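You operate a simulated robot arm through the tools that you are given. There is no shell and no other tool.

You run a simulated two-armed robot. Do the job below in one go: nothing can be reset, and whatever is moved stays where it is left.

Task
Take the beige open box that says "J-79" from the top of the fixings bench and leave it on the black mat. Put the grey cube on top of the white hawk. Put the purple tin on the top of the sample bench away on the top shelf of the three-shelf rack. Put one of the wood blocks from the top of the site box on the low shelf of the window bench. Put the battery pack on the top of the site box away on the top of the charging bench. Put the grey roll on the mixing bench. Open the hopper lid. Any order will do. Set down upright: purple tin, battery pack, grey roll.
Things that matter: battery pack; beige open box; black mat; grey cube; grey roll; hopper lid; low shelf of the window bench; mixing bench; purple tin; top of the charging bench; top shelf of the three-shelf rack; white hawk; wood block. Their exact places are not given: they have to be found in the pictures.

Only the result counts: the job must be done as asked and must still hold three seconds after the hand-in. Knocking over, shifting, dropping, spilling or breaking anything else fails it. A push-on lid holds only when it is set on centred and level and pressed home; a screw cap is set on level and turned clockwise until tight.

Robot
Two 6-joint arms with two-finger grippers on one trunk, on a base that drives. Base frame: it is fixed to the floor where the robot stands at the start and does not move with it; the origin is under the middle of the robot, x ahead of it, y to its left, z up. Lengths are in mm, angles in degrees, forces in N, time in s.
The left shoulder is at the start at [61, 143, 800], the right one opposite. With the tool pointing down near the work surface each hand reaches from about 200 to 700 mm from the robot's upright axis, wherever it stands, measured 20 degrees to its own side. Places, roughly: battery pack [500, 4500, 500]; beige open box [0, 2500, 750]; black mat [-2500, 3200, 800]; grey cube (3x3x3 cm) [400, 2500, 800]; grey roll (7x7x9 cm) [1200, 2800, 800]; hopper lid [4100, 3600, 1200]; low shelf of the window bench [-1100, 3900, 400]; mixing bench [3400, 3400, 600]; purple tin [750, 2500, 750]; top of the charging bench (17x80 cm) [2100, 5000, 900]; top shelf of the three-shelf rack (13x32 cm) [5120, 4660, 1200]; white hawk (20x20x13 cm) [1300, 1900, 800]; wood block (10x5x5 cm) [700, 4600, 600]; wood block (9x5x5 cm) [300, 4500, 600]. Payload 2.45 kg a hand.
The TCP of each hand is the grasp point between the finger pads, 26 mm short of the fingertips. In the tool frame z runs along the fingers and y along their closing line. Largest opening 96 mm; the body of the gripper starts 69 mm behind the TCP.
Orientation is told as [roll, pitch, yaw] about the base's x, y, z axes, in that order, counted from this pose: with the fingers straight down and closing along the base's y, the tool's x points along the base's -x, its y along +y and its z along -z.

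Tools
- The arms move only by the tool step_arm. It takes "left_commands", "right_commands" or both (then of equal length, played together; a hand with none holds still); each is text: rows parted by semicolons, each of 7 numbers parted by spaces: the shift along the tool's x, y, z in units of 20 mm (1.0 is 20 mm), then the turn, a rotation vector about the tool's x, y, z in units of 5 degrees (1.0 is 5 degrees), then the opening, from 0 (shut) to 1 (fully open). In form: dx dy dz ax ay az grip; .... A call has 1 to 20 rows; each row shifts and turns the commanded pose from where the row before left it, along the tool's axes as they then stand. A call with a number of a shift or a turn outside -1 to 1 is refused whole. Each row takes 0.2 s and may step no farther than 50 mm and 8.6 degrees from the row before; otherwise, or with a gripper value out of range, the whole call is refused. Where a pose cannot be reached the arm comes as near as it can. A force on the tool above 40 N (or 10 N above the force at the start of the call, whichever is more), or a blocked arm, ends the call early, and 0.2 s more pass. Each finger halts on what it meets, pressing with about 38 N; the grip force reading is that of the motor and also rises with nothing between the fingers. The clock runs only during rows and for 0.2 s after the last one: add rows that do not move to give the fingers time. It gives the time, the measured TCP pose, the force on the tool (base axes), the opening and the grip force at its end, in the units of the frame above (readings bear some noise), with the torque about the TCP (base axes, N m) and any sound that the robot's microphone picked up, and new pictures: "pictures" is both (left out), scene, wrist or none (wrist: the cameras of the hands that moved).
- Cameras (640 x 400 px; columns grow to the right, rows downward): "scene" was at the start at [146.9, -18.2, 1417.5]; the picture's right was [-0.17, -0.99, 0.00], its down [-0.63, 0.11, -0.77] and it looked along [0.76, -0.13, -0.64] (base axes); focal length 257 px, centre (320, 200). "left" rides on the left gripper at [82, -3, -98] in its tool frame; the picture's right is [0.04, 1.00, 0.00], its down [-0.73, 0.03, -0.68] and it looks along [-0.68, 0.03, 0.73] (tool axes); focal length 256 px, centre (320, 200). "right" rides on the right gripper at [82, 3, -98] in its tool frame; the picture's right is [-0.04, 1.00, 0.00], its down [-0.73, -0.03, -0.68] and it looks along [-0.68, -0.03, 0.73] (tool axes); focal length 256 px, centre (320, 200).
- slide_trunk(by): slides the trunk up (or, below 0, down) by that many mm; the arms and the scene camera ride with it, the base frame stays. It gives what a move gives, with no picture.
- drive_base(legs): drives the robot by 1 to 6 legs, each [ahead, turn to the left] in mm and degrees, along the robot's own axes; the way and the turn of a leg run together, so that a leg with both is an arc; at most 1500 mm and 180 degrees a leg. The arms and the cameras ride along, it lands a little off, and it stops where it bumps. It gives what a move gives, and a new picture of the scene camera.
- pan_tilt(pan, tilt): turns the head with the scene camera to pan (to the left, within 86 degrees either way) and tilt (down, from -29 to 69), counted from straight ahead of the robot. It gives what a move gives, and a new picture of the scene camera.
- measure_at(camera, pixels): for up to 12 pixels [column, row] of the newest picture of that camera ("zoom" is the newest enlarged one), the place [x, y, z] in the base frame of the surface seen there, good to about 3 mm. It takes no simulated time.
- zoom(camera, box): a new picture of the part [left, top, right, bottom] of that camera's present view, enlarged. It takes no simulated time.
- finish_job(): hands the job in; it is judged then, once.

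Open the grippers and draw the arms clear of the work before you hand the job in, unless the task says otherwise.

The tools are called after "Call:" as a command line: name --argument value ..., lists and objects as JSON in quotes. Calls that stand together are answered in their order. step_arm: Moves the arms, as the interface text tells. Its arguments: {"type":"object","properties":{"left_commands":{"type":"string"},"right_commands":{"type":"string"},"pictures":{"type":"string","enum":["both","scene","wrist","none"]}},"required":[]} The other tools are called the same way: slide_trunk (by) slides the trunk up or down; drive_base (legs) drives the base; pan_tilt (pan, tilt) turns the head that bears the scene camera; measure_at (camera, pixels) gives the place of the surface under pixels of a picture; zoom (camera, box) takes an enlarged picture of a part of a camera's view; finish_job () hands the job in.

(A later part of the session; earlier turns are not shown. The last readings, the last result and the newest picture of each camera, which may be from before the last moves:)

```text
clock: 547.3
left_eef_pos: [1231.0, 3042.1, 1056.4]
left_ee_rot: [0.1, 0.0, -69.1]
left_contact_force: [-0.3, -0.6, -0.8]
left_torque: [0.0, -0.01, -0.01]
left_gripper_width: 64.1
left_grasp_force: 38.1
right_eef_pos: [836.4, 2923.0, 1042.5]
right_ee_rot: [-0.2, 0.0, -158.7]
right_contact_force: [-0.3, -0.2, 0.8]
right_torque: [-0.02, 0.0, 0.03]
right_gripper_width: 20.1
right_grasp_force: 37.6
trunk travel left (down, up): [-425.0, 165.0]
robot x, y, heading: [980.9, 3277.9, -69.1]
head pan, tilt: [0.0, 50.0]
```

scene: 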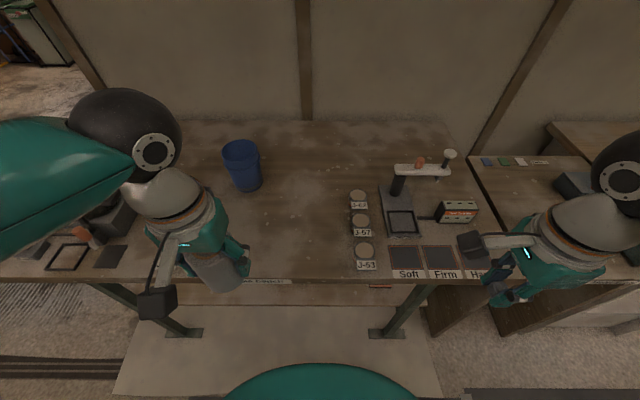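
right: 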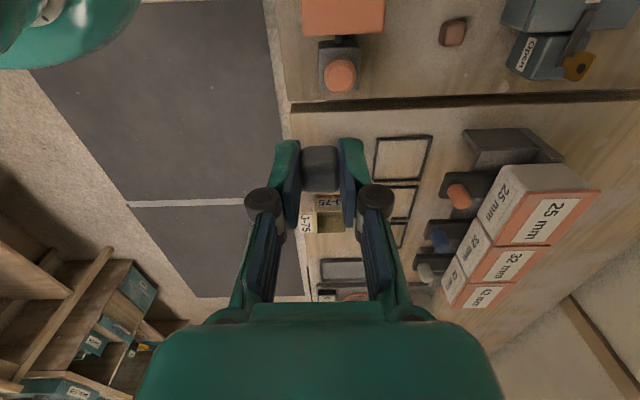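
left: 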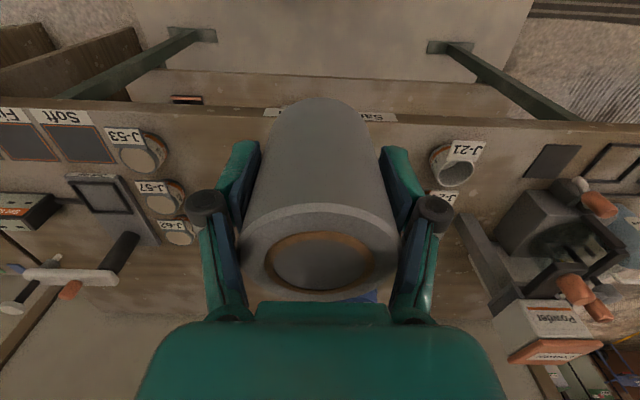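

The roll is held. I back off into the aisle, turn left and head for the doorway.

Call:
drive_base --legs '[[-370, 0]]'

Call:
drive_base --legs '[[0, 30]]'

Call:
drive_base --legs '[[0, 30]]'

Call:
drive_base --legs '[[0, 29]]'

```text
clock: 549.7
left_eef_pos: [1099.5, 3386.6, 1056.5]
left_ee_rot: [0.1, 0.0, -69.4]
left_contact_force: [0.6, -0.4, -1.6]
left_torque: [0.0, 0.0, -0.01]
left_gripper_width: 63.9
left_grasp_force: 37.7
right_eef_pos: [704.8, 3267.5, 1043.3]
right_ee_rot: [-0.2, 0.1, -159.0]
right_contact_force: [0.1, -0.3, 0.5]
right_torque: [-0.03, 0.01, 0.01]
right_gripper_width: 20.1
right_grasp_force: 38.3
trunk travel left (down, up): [-425.0, 165.0]
robot x, y, heading: [852.2, 3620.6, -69.7]
head pan, tilt: [0.0, 50.0]
```

scene: 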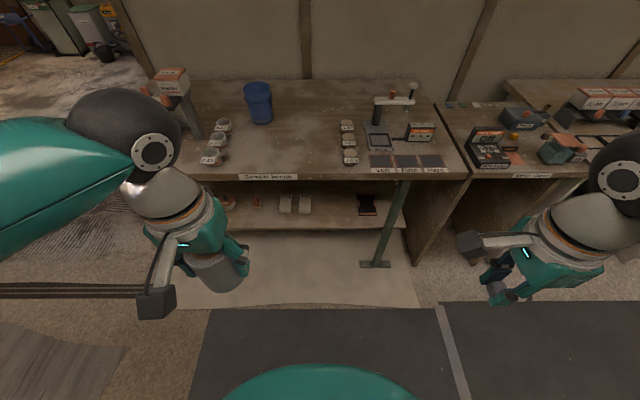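

```text
clock: 551.7
left_eef_pos: [1182.1, 3542.2, 1057.1]
left_ee_rot: [0.2, 0.0, -39.8]
left_contact_force: [-0.4, 0.4, -1.6]
left_torque: [0.05, 0.05, -0.03]
left_gripper_width: 63.6
left_grasp_force: 38.3
right_eef_pos: [897.4, 3242.4, 1043.0]
right_ee_rot: [-0.3, 0.2, -129.4]
right_contact_force: [0.6, 0.2, -0.1]
right_torque: [0.0, 0.03, 0.04]
right_gripper_width: 20.2
right_grasp_force: 38.0
trunk travel left (down, up): [-425.0, 165.0]
robot x, y, heading: [842.9, 3612.4, -40.3]
head pan, tilt: [0.0, 50.0]
```

scene: 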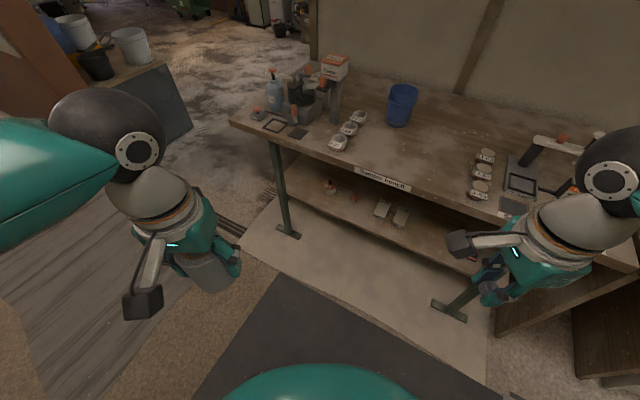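

```text
clock: 553.8
left_eef_pos: [1173.4, 3722.5, 1056.6]
left_ee_rot: [0.1, 0.0, -9.3]
left_contact_force: [0.4, 0.5, -1.1]
left_torque: [0.01, 0.01, -0.02]
left_gripper_width: 63.8
left_grasp_force: 38.3
right_eef_pos: [1077.7, 3321.7, 1042.7]
right_ee_rot: [-0.2, 0.0, -99.2]
right_contact_force: [-0.4, 0.0, -0.9]
right_torque: [0.0, -0.02, 0.02]
right_gripper_width: 20.3
right_grasp_force: 37.9
trunk travel left (down, up): [-425.0, 165.0]
robot x, y, heading: [838.6, 3601.9, -10.0]
head pan, tilt: [0.0, 50.0]
```

scene: 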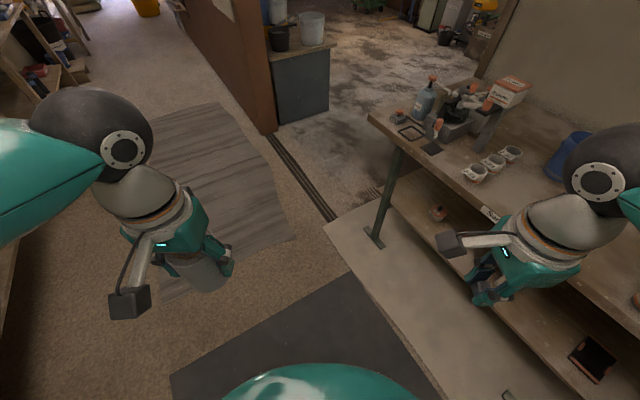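

```text
clock: 555.8
left_eef_pos: [1070.9, 3870.2, 1057.7]
left_ee_rot: [0.1, 0.0, 19.9]
left_contact_force: [-0.2, -0.2, -3.0]
left_torque: [-0.06, 0.02, -0.02]
left_gripper_width: 63.7
left_grasp_force: 38.2
right_eef_pos: [1185.5, 3473.3, 1043.2]
right_ee_rot: [-0.2, 0.1, -69.7]
right_contact_force: [0.0, -0.6, -0.1]
right_torque: [-0.04, 0.01, 0.0]
right_gripper_width: 20.3
right_grasp_force: 37.5
trunk travel left (down, up): [-425.0, 165.0]
robot x, y, heading: [844.5, 3591.5, 19.2]
head pan, tilt: [0.0, 50.0]
```

scene: 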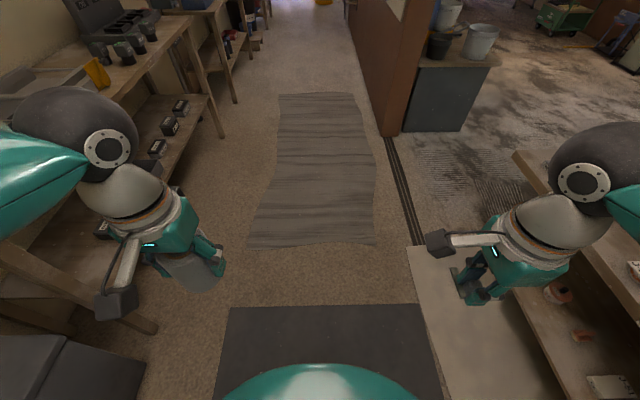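

I drive 1450 mm to the doorway's line and turn right in steps.

Call:
drive_base --legs '[[0, 1.5], [1450, 0]]'

Call:
drive_base --legs '[[0, -30]]'

Call:
drive_base --legs '[[0, -30]]'

Call:
drive_base --legs '[[0, -30]]'

Call:
pan_tilt --pan 0 --tilt 25

```text
clock: 563.4
left_eef_pos: [2420.3, 4379.8, 1058.2]
left_ee_rot: [0.1, 0.1, 20.7]
left_contact_force: [-0.4, 0.1, -1.3]
left_torque: [-0.02, 0.01, -0.02]
left_gripper_width: 63.6
left_grasp_force: 38.1
right_eef_pos: [2537.6, 3985.0, 1043.8]
right_ee_rot: [-0.2, 0.0, -68.9]
right_contact_force: [0.0, 0.4, -0.6]
right_torque: [0.02, 0.03, 0.0]
right_gripper_width: 20.3
right_grasp_force: 37.7
trunk travel left (down, up): [-425.0, 165.0]
robot x, y, heading: [2196.6, 4099.8, 20.3]
head pan, tilt: [0.0, 50.0]
```

scene: 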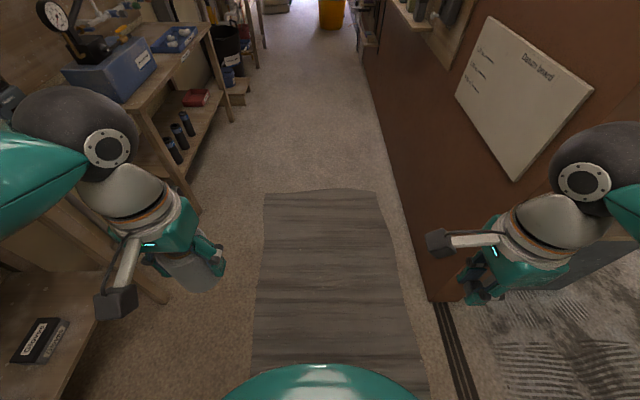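

```text
clock: 565.5
left_eef_pos: [2527.2, 4232.3, 1058.6]
left_ee_rot: [0.1, 0.0, -9.1]
left_contact_force: [-0.3, 0.8, -1.0]
left_torque: [-0.02, 0.0, -0.01]
left_gripper_width: 63.6
left_grasp_force: 38.1
right_eef_pos: [2434.2, 3830.9, 1043.8]
right_ee_rot: [-0.2, 0.1, -98.7]
right_contact_force: [0.4, 0.5, 0.2]
right_torque: [-0.04, 0.02, 0.02]
right_gripper_width: 20.2
right_grasp_force: 37.9
trunk travel left (down, up): [-425.0, 165.0]
robot x, y, heading: [2198.5, 4108.1, -9.4]
head pan, tilt: [0.0, 50.0]
```

scene: 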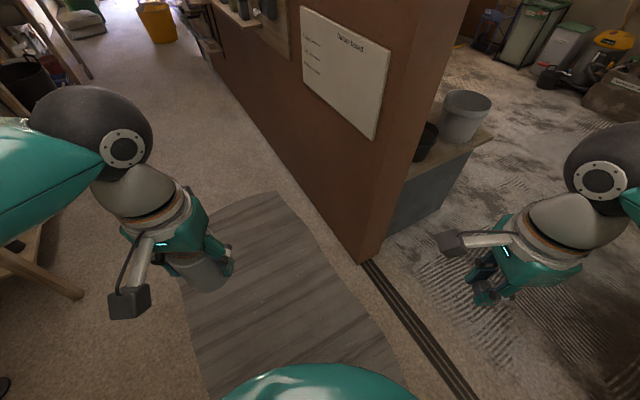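

```text
clock: 567.5
left_eef_pos: [2545.5, 4050.0, 1060.0]
left_ee_rot: [0.1, 0.0, -39.2]
left_contact_force: [-0.3, 0.2, -0.4]
left_torque: [0.02, 0.04, 0.01]
left_gripper_width: 63.5
left_grasp_force: 38.0
right_eef_pos: [2265.2, 3747.2, 1045.1]
right_ee_rot: [-0.2, 0.1, -128.8]
right_contact_force: [0.2, -0.4, -0.7]
right_torque: [-0.02, 0.03, 0.0]
right_gripper_width: 20.3
right_grasp_force: 38.3
trunk travel left (down, up): [-425.0, 165.0]
robot x, y, heading: [2205.5, 4118.4, -39.5]
head pan, tilt: [0.0, 50.0]
```

scene: 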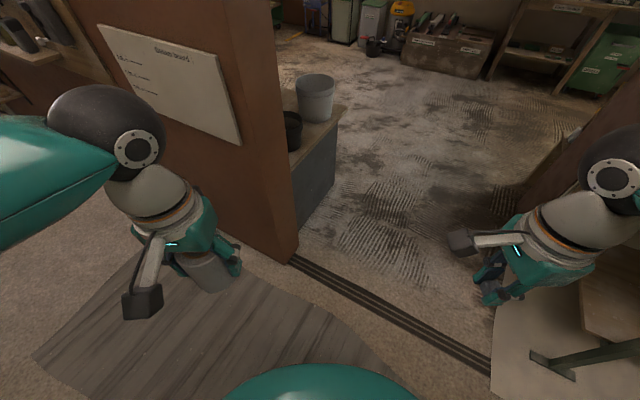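

```text
clock: 569.5
left_eef_pos: [2465.9, 3888.4, 1059.2]
left_ee_rot: [0.1, 0.1, -69.2]
left_contact_force: [0.4, -0.6, -1.3]
left_torque: [-0.01, -0.02, -0.02]
left_gripper_width: 63.8
left_grasp_force: 38.0
right_eef_pos: [2071.6, 3766.7, 1044.0]
right_ee_rot: [-0.2, 0.2, -158.8]
right_contact_force: [0.6, 0.2, -1.2]
right_torque: [0.03, 0.04, 0.0]
right_gripper_width: 20.5
right_grasp_force: 38.4
trunk travel left (down, up): [-425.0, 165.0]
robot x, y, heading: [2215.5, 4123.1, -69.7]
head pan, tilt: [0.0, 50.0]
```

scene: 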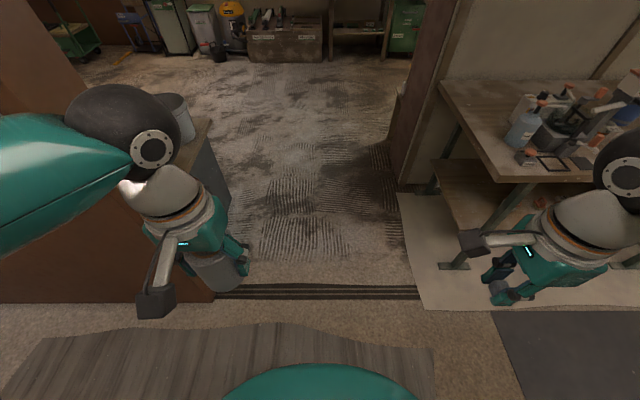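

```text
clock: 570.4
left_eef_pos: [2465.8, 3887.7, 1059.4]
left_ee_rot: [0.1, 0.0, -69.2]
left_contact_force: [0.1, 0.5, -1.3]
left_torque: [-0.02, 0.01, 0.0]
left_gripper_width: 63.8
left_grasp_force: 37.7
right_eef_pos: [2071.9, 3768.9, 1044.4]
right_ee_rot: [-0.2, 0.1, -158.8]
right_contact_force: [-0.7, -0.8, 0.0]
right_torque: [0.02, -0.01, -0.01]
right_gripper_width: 20.5
right_grasp_force: 37.6
trunk travel left (down, up): [-425.0, 165.0]
robot x, y, heading: [2217.2, 4121.9, -69.4]
head pan, tilt: [0.0, 25.0]
```

scene: 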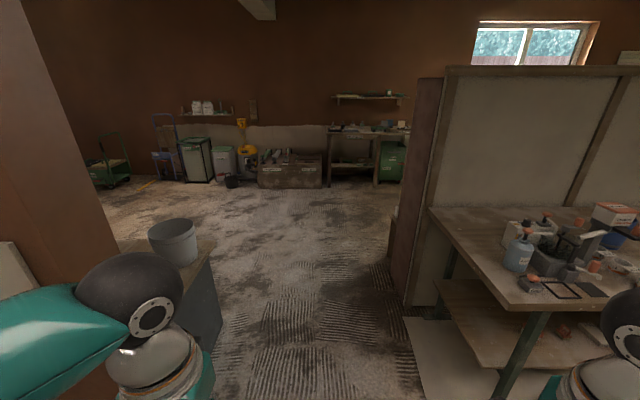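

I'm centred on the doorway. I drive straight through it, 2050 mm.

Call:
drive_base --legs '[[1050, 0], [1000, 0]]'

Call:
pan_tilt --pan 80 --tilt 30

```text
clock: 581.0
left_eef_pos: [3183.0, 1912.8, 1058.8]
left_ee_rot: [0.1, 0.1, -69.7]
left_contact_force: [0.0, -1.3, -2.0]
left_torque: [0.05, 0.01, 0.03]
left_gripper_width: 63.3
left_grasp_force: 38.2
right_eef_pos: [2787.9, 1797.1, 1045.7]
right_ee_rot: [-0.3, 0.1, -159.3]
right_contact_force: [-1.2, -0.2, -0.6]
right_torque: [-0.02, 0.0, 0.05]
right_gripper_width: 20.2
right_grasp_force: 38.7
trunk travel left (down, up): [-425.0, 165.0]
robot x, y, heading: [2935.5, 2151.5, -69.9]
head pan, tilt: [0.0, 25.0]
```

scene: 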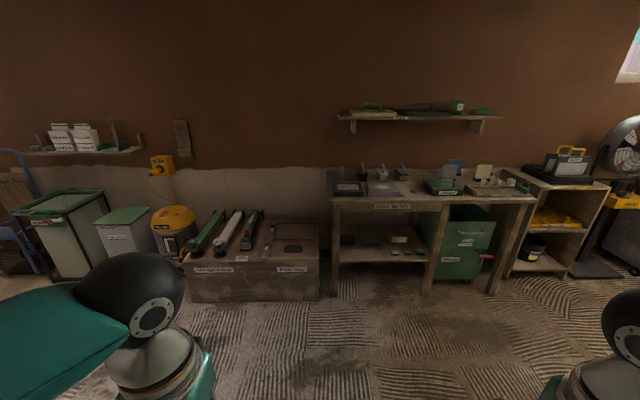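

```text
clock: 582.5
left_eef_pos: [3184.1, 1914.5, 1059.3]
left_ee_rot: [0.1, 0.0, -69.7]
left_contact_force: [-0.9, -0.1, -1.2]
left_torque: [0.01, -0.02, -0.01]
left_gripper_width: 63.6
left_grasp_force: 38.4
right_eef_pos: [2788.9, 1796.5, 1047.5]
right_ee_rot: [-0.2, 0.1, -159.4]
right_contact_force: [-0.3, 0.4, -0.9]
right_torque: [0.0, 0.01, 0.0]
right_gripper_width: 20.1
right_grasp_force: 37.6
trunk travel left (down, up): [-425.0, 165.0]
robot x, y, heading: [2935.3, 2148.8, -69.9]
head pan, tilt: [80.0, 30.0]
```

scene: 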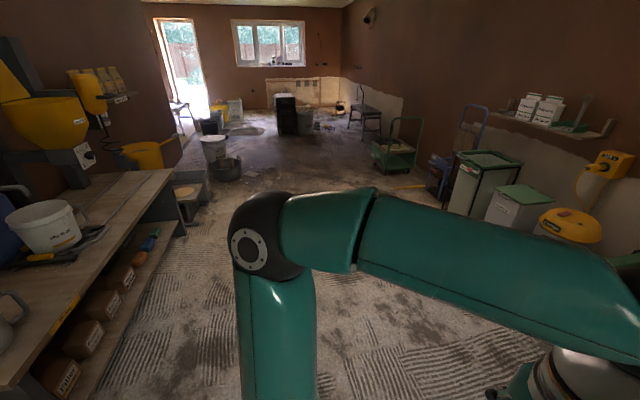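

I turn left and drive along the mixing bench, then face it.

Call:
drive_base --legs '[[0, 30]]'

Call:
drive_base --legs '[[0, 30]]'

Call:
drive_base --legs '[[0, 30]]'

Call:
drive_base --legs '[[1450, 0]]'

Call:
drive_base --legs '[[0, 30]]'

Call:
drive_base --legs '[[0, 30]]'

Call:
drive_base --legs '[[0, 30]]'

Call:
pan_tilt --pan 0 --tilt 40

```text
clock: 584.6
left_eef_pos: [3266.3, 2071.3, 1061.6]
left_ee_rot: [0.1, 0.0, -39.4]
left_contact_force: [-0.5, -0.3, -2.3]
left_torque: [0.0, 0.02, 0.02]
left_gripper_width: 63.4
left_grasp_force: 37.4
right_eef_pos: [2983.3, 1770.6, 1046.4]
right_ee_rot: [-0.2, 0.0, -129.2]
right_contact_force: [0.0, 0.0, 0.6]
right_torque: [0.0, -0.02, -0.02]
right_gripper_width: 20.1
right_grasp_force: 38.0
trunk travel left (down, up): [-425.0, 165.0]
robot x, y, heading: [2928.4, 2142.5, -39.7]
head pan, tilt: [80.0, 30.0]
```

scene: 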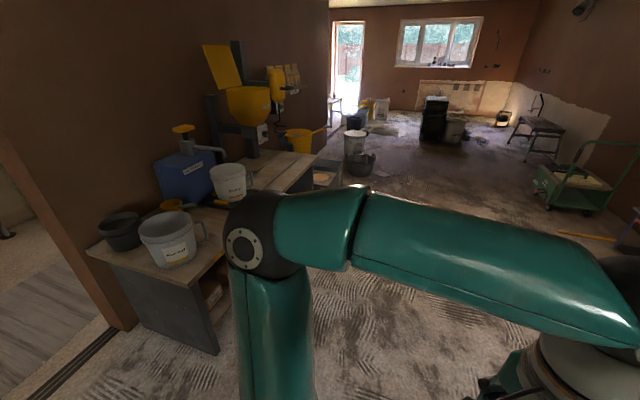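

```text
clock: 586.6
left_eef_pos: [3259.7, 2250.8, 1059.3]
left_ee_rot: [0.1, 0.1, -9.5]
left_contact_force: [-0.2, 0.5, 0.1]
left_torque: [0.01, 0.05, 0.03]
left_gripper_width: 63.4
left_grasp_force: 37.9
right_eef_pos: [3164.2, 1848.0, 1046.5]
right_ee_rot: [-0.2, 0.1, -99.1]
right_contact_force: [-0.2, 0.5, 0.0]
right_torque: [-0.01, 0.04, 0.01]
right_gripper_width: 20.3
right_grasp_force: 38.0
trunk travel left (down, up): [-425.0, 165.0]
robot x, y, heading: [2927.4, 2133.2, -9.9]
head pan, tilt: [80.0, 30.0]
```

scene: 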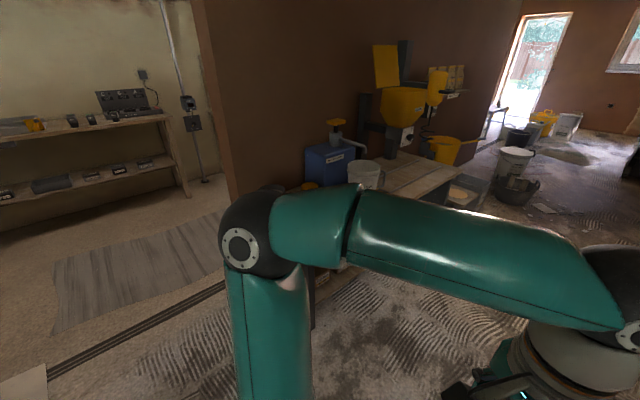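

```text
clock: 588.7
left_eef_pos: [3154.8, 2400.0, 1061.4]
left_ee_rot: [0.0, 0.1, 20.6]
left_contact_force: [-0.3, 0.2, -1.5]
left_torque: [0.01, 0.01, 0.0]
left_gripper_width: 63.3
left_grasp_force: 38.0
right_eef_pos: [3273.6, 2005.6, 1047.7]
right_ee_rot: [-0.1, 0.2, -68.9]
right_contact_force: [-0.5, -0.3, 0.1]
right_torque: [0.01, 0.01, 0.01]
right_gripper_width: 20.1
right_grasp_force: 37.9
trunk travel left (down, up): [-425.0, 165.0]
robot x, y, heading: [2931.0, 2119.6, 20.1]
head pan, tilt: [80.0, 30.0]
```

scene: 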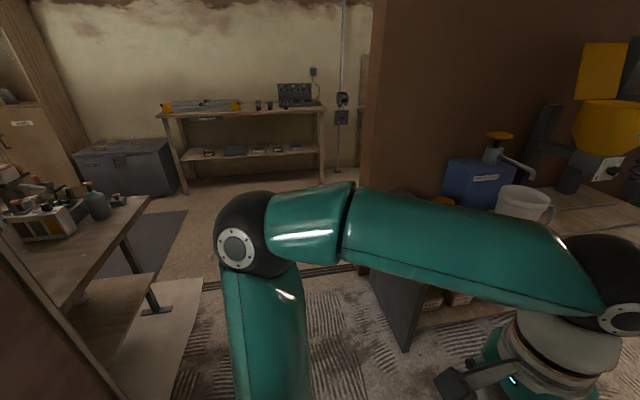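

```text
clock: 596.1
left_eef_pos: [4552.7, 2897.4, 1060.8]
left_ee_rot: [0.1, 0.1, 19.8]
left_contact_force: [-0.3, -0.2, -0.3]
left_torque: [-0.01, 0.0, 0.0]
left_gripper_width: 63.3
left_grasp_force: 37.5
right_eef_pos: [4666.7, 2499.9, 1048.0]
right_ee_rot: [-0.3, 0.1, -69.7]
right_contact_force: [0.1, 0.3, -0.4]
right_torque: [0.0, -0.01, 0.01]
right_gripper_width: 20.5
right_grasp_force: 38.0
trunk travel left (down, up): [-425.0, 165.0]
robot x, y, heading: [4327.4, 2617.2, 19.5]
head pan, tilt: [80.0, 30.0]
```

scene: 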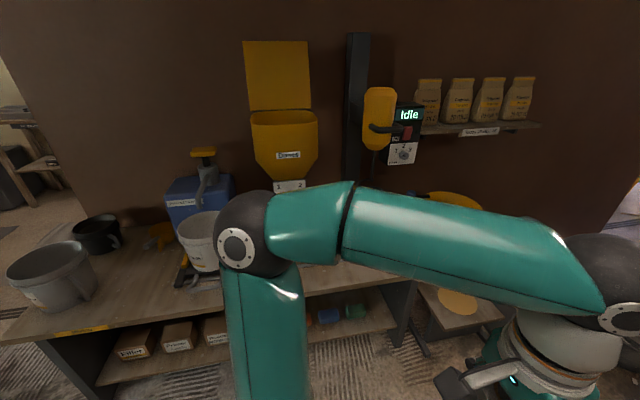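

```text
clock: 598.1
left_eef_pos: [4385.2, 2971.1, 1062.1]
left_ee_rot: [0.1, 0.1, 49.3]
left_contact_force: [-0.5, 0.4, -1.2]
left_torque: [0.01, 0.0, 0.0]
left_gripper_width: 63.2
left_grasp_force: 38.4
right_eef_pos: [4678.1, 2681.5, 1048.9]
right_ee_rot: [-0.2, 0.2, -40.3]
right_contact_force: [-0.2, -0.4, -1.1]
right_torque: [-0.01, 0.0, -0.01]
right_gripper_width: 20.1
right_grasp_force: 38.2
trunk travel left (down, up): [-425.0, 165.0]
robot x, y, heading: [4334.5, 2610.4, 48.8]
head pan, tilt: [80.0, 30.0]
```

scene: 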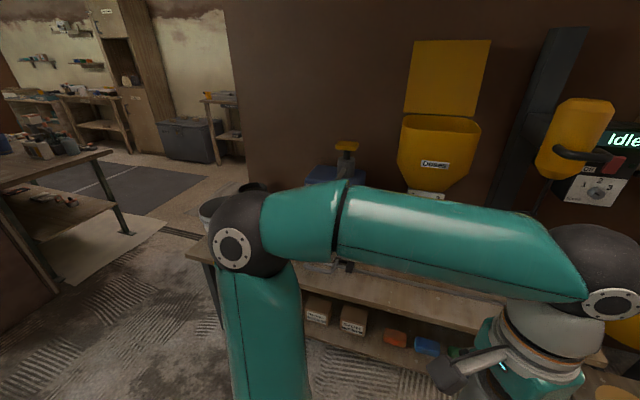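

```text
clock: 600.2
left_eef_pos: [4198.3, 2951.5, 1062.6]
left_ee_rot: [0.2, 0.1, 79.1]
left_contact_force: [-1.0, -0.3, -1.2]
left_torque: [-0.04, 0.0, 0.04]
left_gripper_width: 63.5
left_grasp_force: 37.9
right_eef_pos: [4596.1, 2845.5, 1047.4]
right_ee_rot: [-0.1, 0.2, -10.4]
right_contact_force: [-1.0, -0.4, -0.6]
right_torque: [-0.01, 0.01, -0.03]
right_gripper_width: 20.3
right_grasp_force: 38.2
trunk travel left (down, up): [-425.0, 165.0]
robot x, y, heading: [4341.2, 2609.9, 78.0]
head pan, tilt: [80.0, 30.0]
```

scene: 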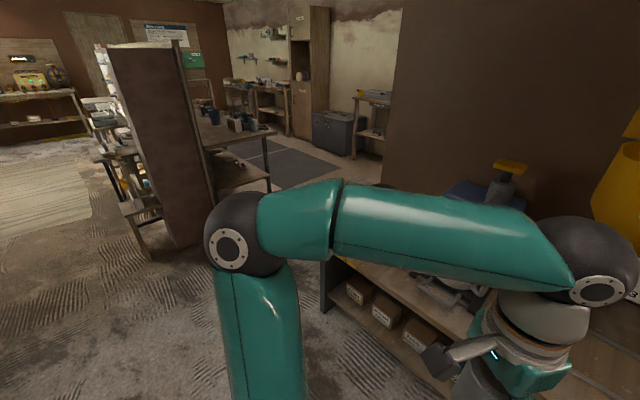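

```text
clock: 602.2
left_eef_pos: [4045.7, 2833.5, 1062.8]
left_ee_rot: [0.1, 0.1, 109.2]
left_contact_force: [-0.2, -0.2, -1.6]
left_torque: [0.01, 0.02, 0.02]
left_gripper_width: 63.3
left_grasp_force: 38.4
right_eef_pos: [4444.6, 2943.5, 1048.4]
right_ee_rot: [-0.2, 0.1, 19.8]
right_contact_force: [0.7, 0.2, 0.2]
right_torque: [-0.01, 0.0, 0.04]
right_gripper_width: 20.4
right_grasp_force: 37.9
trunk travel left (down, up): [-425.0, 165.0]
robot x, y, heading: [4353.1, 2616.5, 108.3]
head pan, tilt: [80.0, 30.0]
```

scene: 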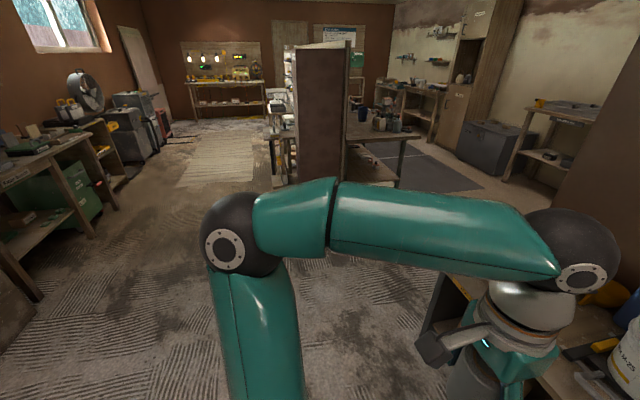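

```text
clock: 603.8
left_eef_pos: [4047.4, 2833.8, 1062.8]
left_ee_rot: [0.1, 0.1, 109.2]
left_contact_force: [-0.5, -0.8, -1.5]
left_torque: [-0.01, 0.03, -0.02]
left_gripper_width: 63.4
left_grasp_force: 37.6
right_eef_pos: [4443.4, 2942.2, 1049.6]
right_ee_rot: [-0.2, 0.1, 19.6]
right_contact_force: [0.8, 0.1, -0.1]
right_torque: [0.0, -0.02, -0.02]
right_gripper_width: 20.4
right_grasp_force: 38.2
trunk travel left (down, up): [-425.0, 165.0]
robot x, y, heading: [4348.9, 2612.5, 108.3]
head pan, tilt: [0.0, 40.0]
```

scene: 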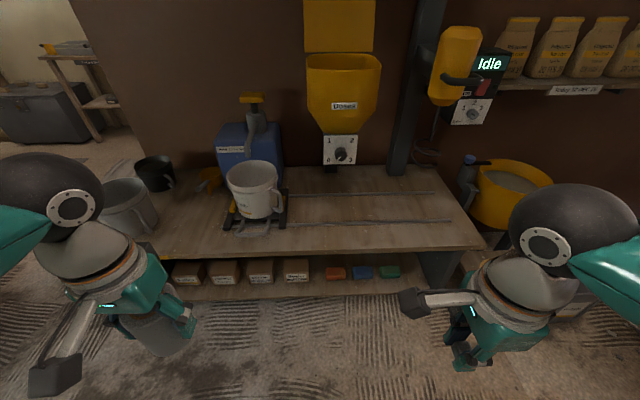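

I face the mixing bench. I measure the rails and the free strips on its top to choose the spot.

Call:
zoom --camera "scene" --box '[200, 140, 500, 270]'

Call:
measure_at --camera "scene" --pixels '[[380, 193], [380, 221], [380, 207], [380, 234], [380, 247], [430, 207], [330, 207], [380, 180], [420, 180], [310, 236], [200, 230], [460, 235]]'

```text
2.13 times, centred on (350, 205) of scene
```

zoom: 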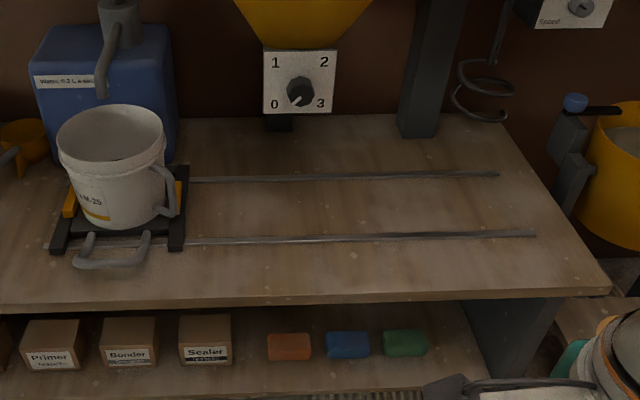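

```text
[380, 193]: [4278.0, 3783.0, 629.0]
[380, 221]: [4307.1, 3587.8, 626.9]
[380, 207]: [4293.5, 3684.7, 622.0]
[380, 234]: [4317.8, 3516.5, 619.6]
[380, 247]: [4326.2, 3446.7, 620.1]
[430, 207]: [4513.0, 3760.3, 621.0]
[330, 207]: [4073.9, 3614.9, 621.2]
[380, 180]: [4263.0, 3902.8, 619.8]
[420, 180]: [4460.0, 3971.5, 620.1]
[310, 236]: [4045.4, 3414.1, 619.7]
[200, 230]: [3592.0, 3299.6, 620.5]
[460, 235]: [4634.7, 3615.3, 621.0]
```

The rough place given for the mixing bench lies on its left part, so I'll use the free area left of the bucket cart. I zoom there and measure.

Call:
pan_tilt --pan 20 --tilt 40

Call:
zoom --camera "scene" --box '[200, 140, 420, 280]'

```text
clock: 604.6
left_eef_pos: [4046.9, 2833.9, 1063.6]
left_ee_rot: [0.1, 0.1, 109.3]
left_contact_force: [0.6, -0.3, -1.0]
left_torque: [-0.01, 0.0, 0.03]
left_gripper_width: 63.3
left_grasp_force: 37.8
right_eef_pos: [4443.8, 2942.9, 1048.7]
right_ee_rot: [-0.2, 0.1, 19.7]
right_contact_force: [0.1, 0.3, -0.1]
right_torque: [0.02, 0.02, 0.03]
right_gripper_width: 20.2
right_grasp_force: 38.0
trunk travel left (down, up): [-425.0, 165.0]
robot x, y, heading: [4354.4, 2616.0, 108.1]
head pan, tilt: [20.0, 40.0]
```

scene: 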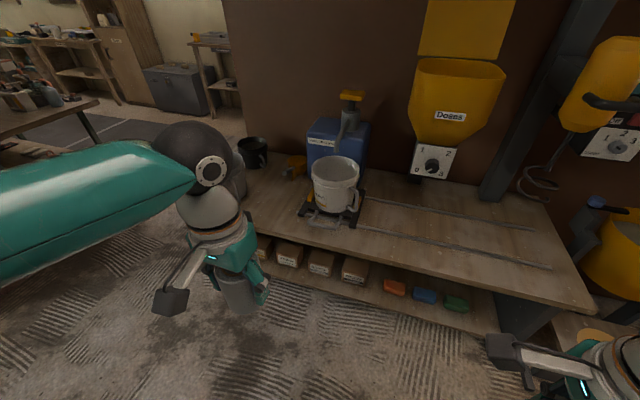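

```text
2.86 times, centred on (310, 210) of scene
```

zoom: 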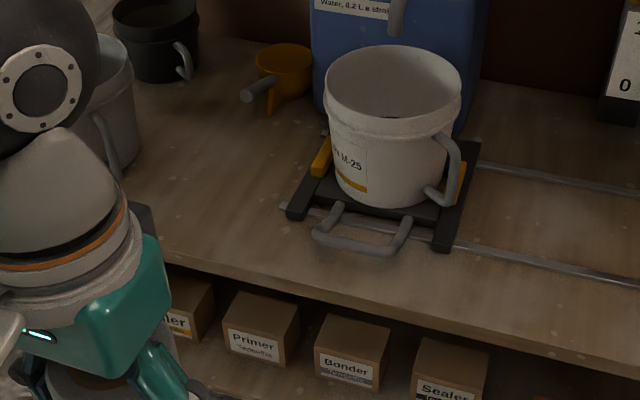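

Call:
measure_at --camera "zoom" --pixels '[[220, 170], [180, 200], [220, 230], [170, 120], [270, 150], [230, 255], [300, 200], [255, 95], [130, 150], [290, 215], [330, 150], [200, 140]]'

```text
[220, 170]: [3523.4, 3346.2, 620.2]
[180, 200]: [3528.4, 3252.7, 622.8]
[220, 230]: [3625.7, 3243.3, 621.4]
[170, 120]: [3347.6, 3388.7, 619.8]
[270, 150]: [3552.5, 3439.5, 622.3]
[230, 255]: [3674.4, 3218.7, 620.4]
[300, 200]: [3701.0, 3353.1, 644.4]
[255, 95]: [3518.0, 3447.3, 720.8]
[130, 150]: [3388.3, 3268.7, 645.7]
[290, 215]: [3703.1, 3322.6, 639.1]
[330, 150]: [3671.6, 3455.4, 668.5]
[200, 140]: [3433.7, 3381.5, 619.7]
```

The free area's middle is about [3550, 3322], z 620. I shift left and closer with a turn–drive–turn.

Call:
drive_base --legs '[[0, 36]]'

Call:
drive_base --legs '[[490, 0]]'

Call:
drive_base --legs '[[0, -34]]'

Call:
pan_tilt --pan 5 --tilt 45

```text
clock: 606.9
left_eef_pos: [3976.6, 2608.9, 1062.1]
left_ee_rot: [0.1, 0.2, 145.6]
left_contact_force: [0.2, -0.8, -1.4]
left_torque: [-0.04, -0.02, 0.01]
left_gripper_width: 63.5
left_grasp_force: 38.3
right_eef_pos: [4233.3, 2932.5, 1049.2]
right_ee_rot: [-0.2, 0.2, 56.1]
right_contact_force: [0.3, 0.3, 0.2]
right_torque: [0.03, 0.01, -0.01]
right_gripper_width: 19.9
right_grasp_force: 38.1
trunk travel left (down, up): [-425.0, 165.0]
robot x, y, heading: [4361.2, 2624.5, 145.0]
head pan, tilt: [20.0, 40.0]
```

scene: 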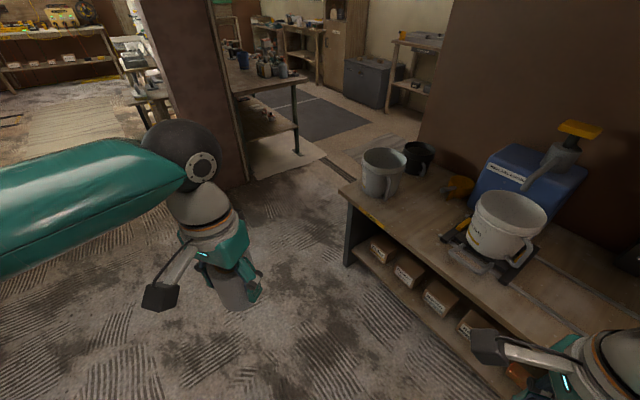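

```text
clock: 609.8
left_eef_pos: [3579.5, 2890.4, 1062.9]
left_ee_rot: [0.1, 0.1, 145.7]
left_contact_force: [-0.5, 0.1, -1.5]
left_torque: [-0.02, -0.04, 0.02]
left_gripper_width: 63.5
left_grasp_force: 37.2
right_eef_pos: [3834.1, 3213.2, 1049.7]
right_ee_rot: [-0.3, 0.1, 56.2]
right_contact_force: [0.3, 0.0, -0.1]
right_torque: [-0.02, 0.0, -0.03]
right_gripper_width: 20.2
right_grasp_force: 38.4
trunk travel left (down, up): [-425.0, 165.0]
robot x, y, heading: [3962.8, 2907.0, 144.7]
head pan, tilt: [20.0, 40.0]
```

scene: 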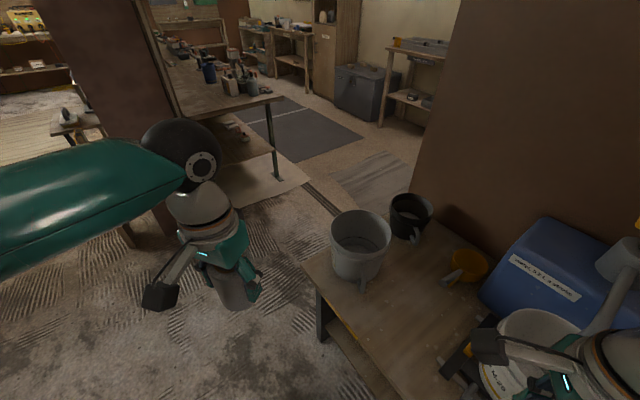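

```text
clock: 612.0
left_eef_pos: [3634.6, 3106.3, 1062.9]
left_ee_rot: [0.0, 0.1, 112.1]
left_contact_force: [-0.1, 0.0, -1.2]
left_torque: [0.01, 0.02, -0.02]
left_gripper_width: 63.2
left_grasp_force: 38.1
right_eef_pos: [4025.3, 3233.4, 1050.9]
right_ee_rot: [-0.3, 0.1, 22.4]
right_contact_force: [0.0, -0.4, 0.1]
right_torque: [-0.01, 0.02, -0.01]
right_gripper_width: 20.1
right_grasp_force: 38.2
trunk travel left (down, up): [-425.0, 165.0]
robot x, y, heading: [3953.3, 2904.1, 111.5]
head pan, tilt: [20.0, 40.0]
```

scene: 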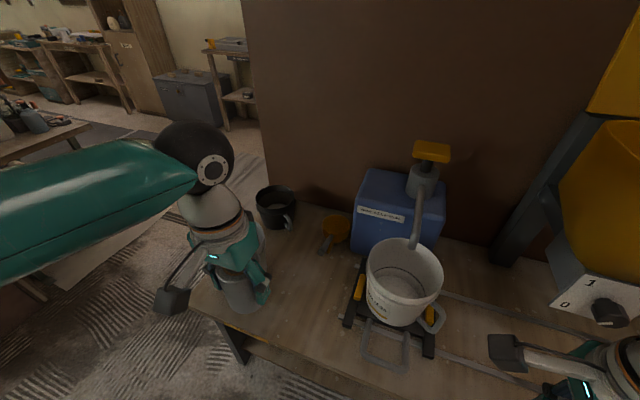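

```text
clock: 612.8
left_eef_pos: [3633.8, 3104.8, 1063.9]
left_ee_rot: [0.2, 0.0, 112.0]
left_contact_force: [-0.2, 0.6, -2.2]
left_torque: [-0.02, 0.0, 0.01]
left_gripper_width: 63.5
left_grasp_force: 37.5
right_eef_pos: [4025.3, 3233.4, 1049.5]
right_ee_rot: [-0.2, 0.0, 22.6]
right_contact_force: [-0.2, -0.4, 0.2]
right_torque: [0.05, -0.01, 0.0]
right_gripper_width: 20.2
right_grasp_force: 38.0
trunk travel left (down, up): [-425.0, 165.0]
robot x, y, heading: [3949.2, 2900.6, 111.7]
head pan, tilt: [5.0, 45.0]
```

scene: 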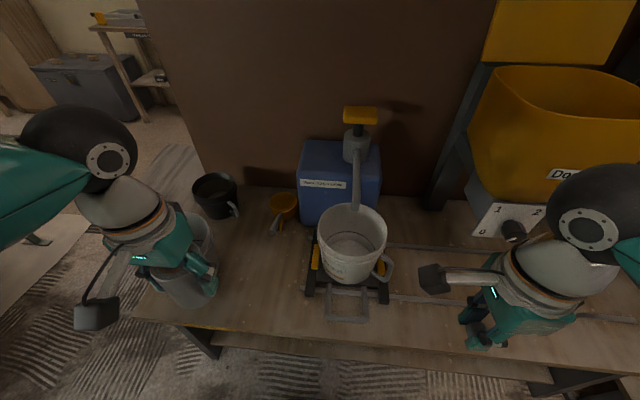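

The roll must go 233 mm straight ahead to its spot. I move it over there at the present height first.

Call:
step_arm --left_commands "-1 0 0 0 0 0 0;-1 0 0 0 0 0 0;-1 0 0 0 0 0 0;-1 0 0 0 0 0 0;-1 0 0 0 0 0 0;-1 0 0 0 0 0 0;-1 0 0 0 0 0 0;-1 0 0.5 0 0 0 0;-1 0 1 0 0 0 0;-1 0 1 0 0 0 0;-1 0 1 0 0 0 0;-0.6 -0.1 1 0 0 0 0;0 0 1 0 0 0 0;0 0 1 0 0 0 0" --pictures "both"

```text
clock: 615.8
left_eef_pos: [3549.8, 3320.6, 932.3]
left_ee_rot: [0.2, 0.2, 112.0]
left_contact_force: [-0.3, 0.5, -1.9]
left_torque: [-0.03, -0.02, -0.01]
left_gripper_width: 63.2
left_grasp_force: 38.5
right_eef_pos: [4026.7, 3232.9, 1050.6]
right_ee_rot: [-0.2, 0.1, 22.5]
right_contact_force: [-0.7, 0.0, -1.0]
right_torque: [-0.03, 0.01, 0.01]
right_gripper_width: 20.4
right_grasp_force: 37.6
trunk travel left (down, up): [-425.0, 165.0]
robot x, y, heading: [3950.8, 2899.3, 111.3]
head pan, tilt: [5.0, 45.0]
```

scene: 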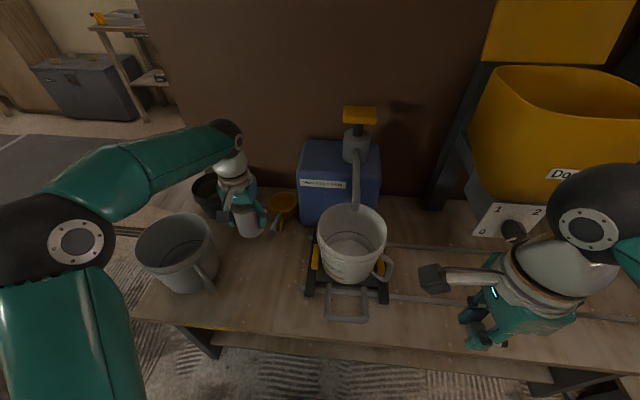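
left: 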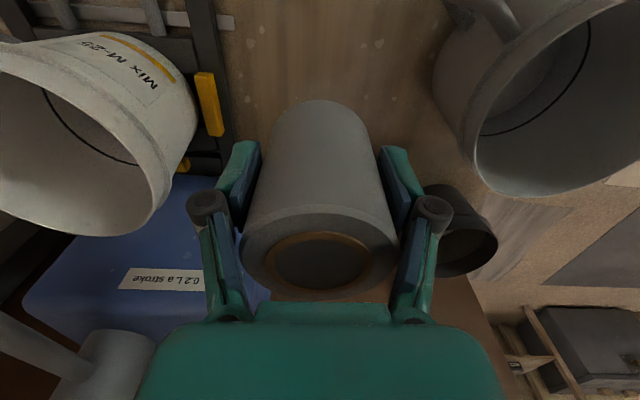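

The roll is above the gap between bucket and jug. I measure their nearest rims for clearance.

Call:
measure_at --camera "left" --pixels '[[195, 110], [190, 150], [160, 200], [438, 90], [450, 130], [480, 160], [430, 240], [470, 270], [340, 60], [210, 100]]'

Call:
measure_at --camera "scene" --pixels '[[215, 245], [205, 225], [210, 285], [318, 235], [310, 265], [218, 195], [285, 205], [275, 225], [190, 220]]'

```text
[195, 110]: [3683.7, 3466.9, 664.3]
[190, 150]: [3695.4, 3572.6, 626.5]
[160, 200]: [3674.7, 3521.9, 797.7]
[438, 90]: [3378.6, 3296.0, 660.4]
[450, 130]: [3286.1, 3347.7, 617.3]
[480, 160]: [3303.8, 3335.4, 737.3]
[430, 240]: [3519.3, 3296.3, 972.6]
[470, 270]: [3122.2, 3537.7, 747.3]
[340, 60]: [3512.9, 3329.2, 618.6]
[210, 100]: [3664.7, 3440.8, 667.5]
```

```text
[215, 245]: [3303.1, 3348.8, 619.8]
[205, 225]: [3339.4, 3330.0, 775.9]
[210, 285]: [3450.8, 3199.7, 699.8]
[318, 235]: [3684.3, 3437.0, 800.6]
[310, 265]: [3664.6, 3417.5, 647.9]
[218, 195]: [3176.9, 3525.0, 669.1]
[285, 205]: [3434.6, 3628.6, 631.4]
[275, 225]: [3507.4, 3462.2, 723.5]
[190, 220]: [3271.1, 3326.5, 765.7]
```

There are about 80–100 mm free on either side. I lower the roll to about 15 mm above the bench.

Call:
step_arm --left_commands "0 0 1 0 0 0 0;0 0 1 0 0 0 0;0 0 1 0 0 0 0;0 0 1 0 0 0 0;0 0 1 0 0 0 0;0 0 1 0 0 0 0;0 0 1 0 0 0 0;0 0 1 0 0 0 0;0 0 1 0 0 0 0;0 0 1 0 0 0 0;0 0 1 0 0 0 0;0 0 1 0 0 0 0;0 0 0.4 0 0 0 0;0 0 0 0 0 0 0" --pictures "both"

```text
clock: 618.8
left_eef_pos: [3548.5, 3319.0, 684.6]
left_ee_rot: [0.1, 0.1, 111.9]
left_contact_force: [0.0, 0.6, -1.0]
left_torque: [0.0, -0.02, -0.02]
left_gripper_width: 63.2
left_grasp_force: 37.9
right_eef_pos: [4025.5, 3233.6, 1050.8]
right_ee_rot: [-0.3, 0.1, 22.5]
right_contact_force: [0.2, 0.3, -0.5]
right_torque: [0.0, -0.02, 0.01]
right_gripper_width: 20.4
right_grasp_force: 37.8
trunk travel left (down, up): [-425.0, 165.0]
robot x, y, heading: [3950.3, 2897.9, 111.5]
head pan, tilt: [5.0, 45.0]
```

scene: 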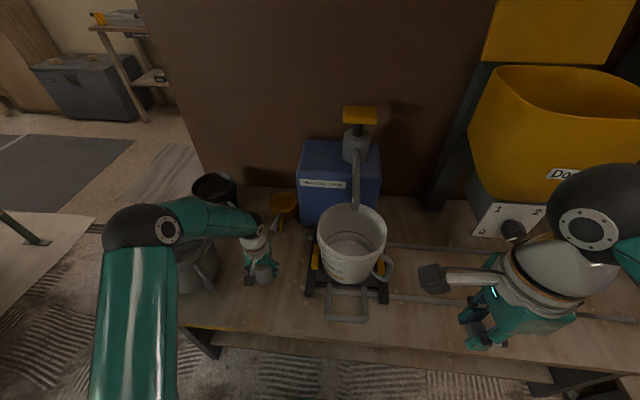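
left: 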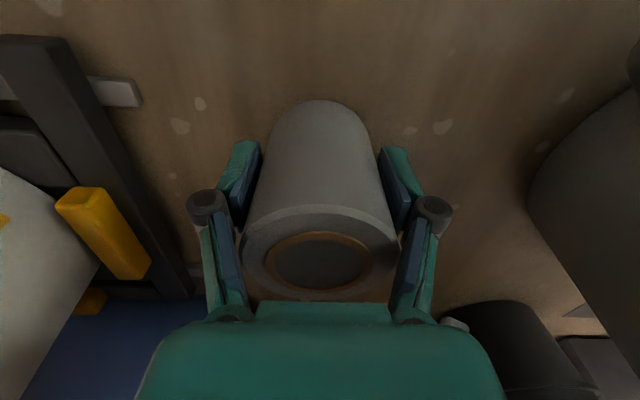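

The forearm passes over the jug; I check its height before the last centimetres.

Call:
measure_at --camera "scene" --pixels '[[190, 210], [170, 240], [220, 235], [225, 215], [195, 265], [200, 245], [205, 235]]'

Call:
zoom --camera "scene" --box '[90, 170, 310, 310]'

```text
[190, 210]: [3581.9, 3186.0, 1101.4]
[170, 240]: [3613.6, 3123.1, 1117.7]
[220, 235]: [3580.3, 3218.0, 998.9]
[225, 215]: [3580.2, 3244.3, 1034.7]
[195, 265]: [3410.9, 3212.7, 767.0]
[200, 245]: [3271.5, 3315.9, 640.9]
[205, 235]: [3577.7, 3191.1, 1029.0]
```

```text
2.86 times, centred on (200, 240) of scene
```

zoom: 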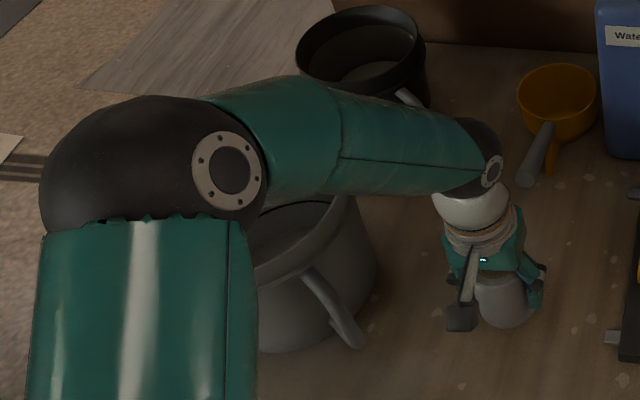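

The forearm is well above (z > 990). I lower slowly to contact.

Call:
step_arm --left_commands "0 0 0.4 0 0 0 0;0 0 0.2 0 0 0 0;0 0 0.1 0 0 0 0;0 0 0 0 0 0 0" --pictures "none"

```text
clock: 619.8
left_eef_pos: [3549.6, 3320.1, 672.3]
left_ee_rot: [0.1, 0.1, 111.9]
left_contact_force: [-0.4, -0.1, -2.0]
left_torque: [0.01, 0.01, 0.01]
left_gripper_width: 63.5
left_grasp_force: 37.5
right_eef_pos: [4025.2, 3233.1, 1050.2]
right_ee_rot: [-0.2, 0.1, 22.5]
right_contact_force: [1.3, -0.3, 0.4]
right_torque: [-0.01, 0.03, -0.01]
right_gripper_width: 20.0
right_grasp_force: 37.8
trunk travel left (down, up): [-425.0, 165.0]
robot x, y, heading: [3951.4, 2904.1, 111.8]
head pan, tilt: [5.0, 45.0]
```

Call:
step_arm --left_commands "0 0 0.1 0 0 0 0;0 0 0.1 0 0 0 0;0 0 0.05 0 0 0 0;0 0 0 0 0 0 0" --pictures "none"

```text
clock: 620.8
left_eef_pos: [3549.4, 3319.4, 669.6]
left_ee_rot: [0.2, -0.1, 112.0]
left_contact_force: [3.7, -2.3, 21.8]
left_torque: [0.02, -0.52, -0.04]
left_gripper_width: 63.7
left_grasp_force: 37.9
right_eef_pos: [4027.4, 3230.9, 1050.9]
right_ee_rot: [-0.1, 0.1, 22.4]
right_contact_force: [-0.5, -0.2, 0.7]
right_torque: [-0.02, 0.01, -0.02]
right_gripper_width: 19.8
right_grasp_force: 38.1
trunk travel left (down, up): [-425.0, 165.0]
robot x, y, heading: [3952.1, 2902.1, 111.6]
head pan, tilt: [5.0, 45.0]
```

The roll touches (22 N). I relieve slightly, open slowly, and then rise straight up.

Call:
step_arm --left_commands "0 0 -0.08 0 0 0 0;0 0 0 0 0 0 0.68;0 0 0 0 0 0 0.72;0 0 0 0 0 0 0.8;0 0 0 0 0 0 0.95;0 0 0 0 0 0 0.95;0 0 -0.5 0 0 0 0.95;0 0 -1 0 0 0 0.95;0 0 -1 0 0 0 0.95;0 0 -1 0 0 0 0.95;0 0 -1 0 0 0 0.95;0 0 -1 0 0 0 0.95;0 0 -1 0 0 0 0.95" --pictures "both"

```text
clock: 623.6
left_eef_pos: [3548.1, 3321.2, 799.1]
left_ee_rot: [0.1, 0.1, 112.1]
left_contact_force: [0.0, -0.5, -0.4]
left_torque: [0.01, -0.01, -0.01]
left_gripper_width: 91.2
left_grasp_force: 0.1
right_eef_pos: [4027.2, 3232.9, 1051.2]
right_ee_rot: [-0.1, 0.1, 22.4]
right_contact_force: [0.7, 0.7, -0.5]
right_torque: [0.01, 0.01, -0.02]
right_gripper_width: 20.2
right_grasp_force: 38.4
trunk travel left (down, up): [-425.0, 165.0]
robot x, y, heading: [3949.0, 2899.5, 111.4]
head pan, tilt: [5.0, 45.0]
```

scene: 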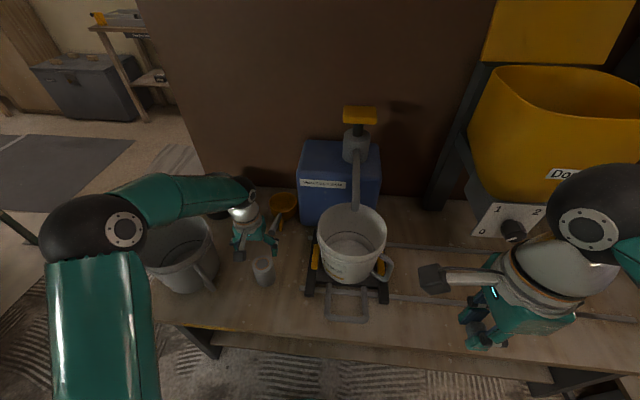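
left: 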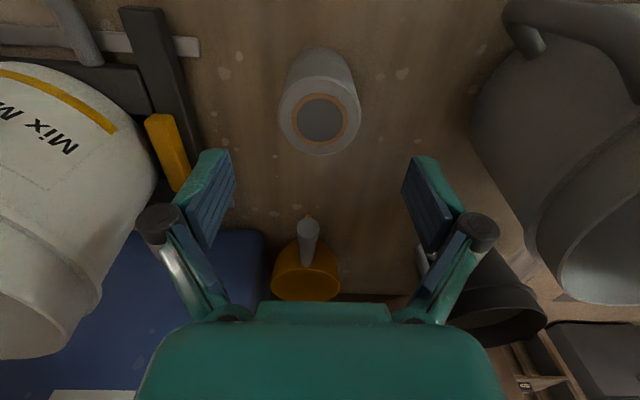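

The roll stands upright on the mixing bench. I raise the hand above the bucket's height and retract it.

Call:
step_arm --left_commands "0 0 -1 0 0 0 0.95;0 0 -1 0 0 0 0.95;0 0 -1 0 0 0 0.95;0 0 -1 0 0 0 0.95;0 0 -1 0 0 0 0.95;0 0 -1 0 0 0 0.95;0 0 -1 0 0 0 0.95;0 0 -1 0 0 0 0.95;0 0 -1 0 0 0 0.95;1 0 -1 0 0 0 1;1 0 -1 0 0 0 1;1 0 -1 0 0 0 1;1 0 -1 0 0 0 1;1 0 0 0 0 0 1;1 0 0 0 0 0 1;1 0 0 0 0 0 1;1 0 0 0 0 0 1;1 0 0 0 0 0 1;1 0 0 0 0 0 1;1 0 0 0 0 0 1" --pictures "scene"

Call:
zoom --camera "scene" --box '[130, 160, 350, 320]'

```text
clock: 627.8
left_eef_pos: [3630.5, 3115.7, 1057.5]
left_ee_rot: [0.0, 0.2, 112.1]
left_contact_force: [-0.2, 0.2, 0.4]
left_torque: [0.01, 0.02, -0.05]
left_gripper_width: 95.9
left_grasp_force: 0.1
right_eef_pos: [4026.8, 3232.0, 1050.9]
right_ee_rot: [-0.2, 0.1, 22.4]
right_contact_force: [0.4, -0.2, -0.4]
right_torque: [0.02, -0.03, 0.04]
right_gripper_width: 20.2
right_grasp_force: 37.9
trunk travel left (down, up): [-425.0, 165.0]
robot x, y, heading: [3951.3, 2902.0, 111.4]
head pan, tilt: [5.0, 45.0]
```

scene: 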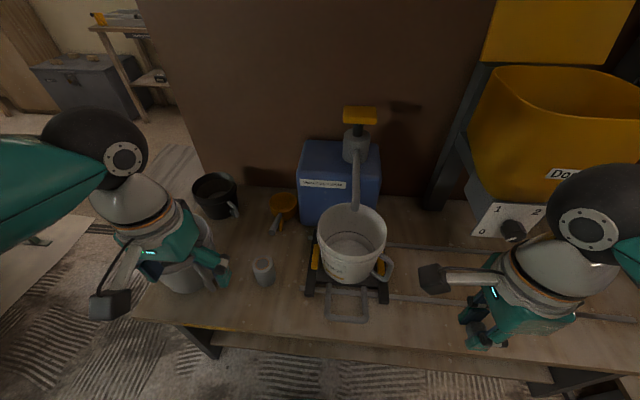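

```text
2.50 times, centred on (240, 240) of scene
```

zoom: 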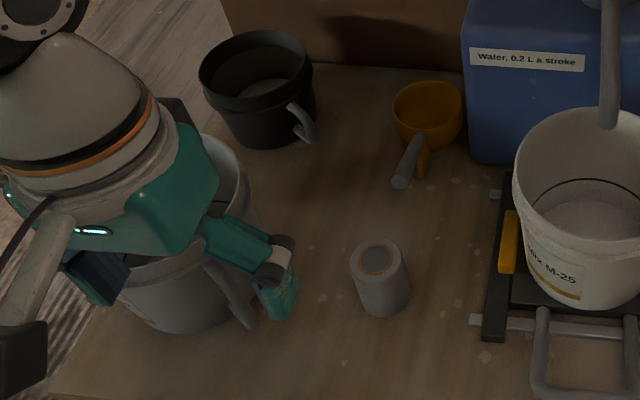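

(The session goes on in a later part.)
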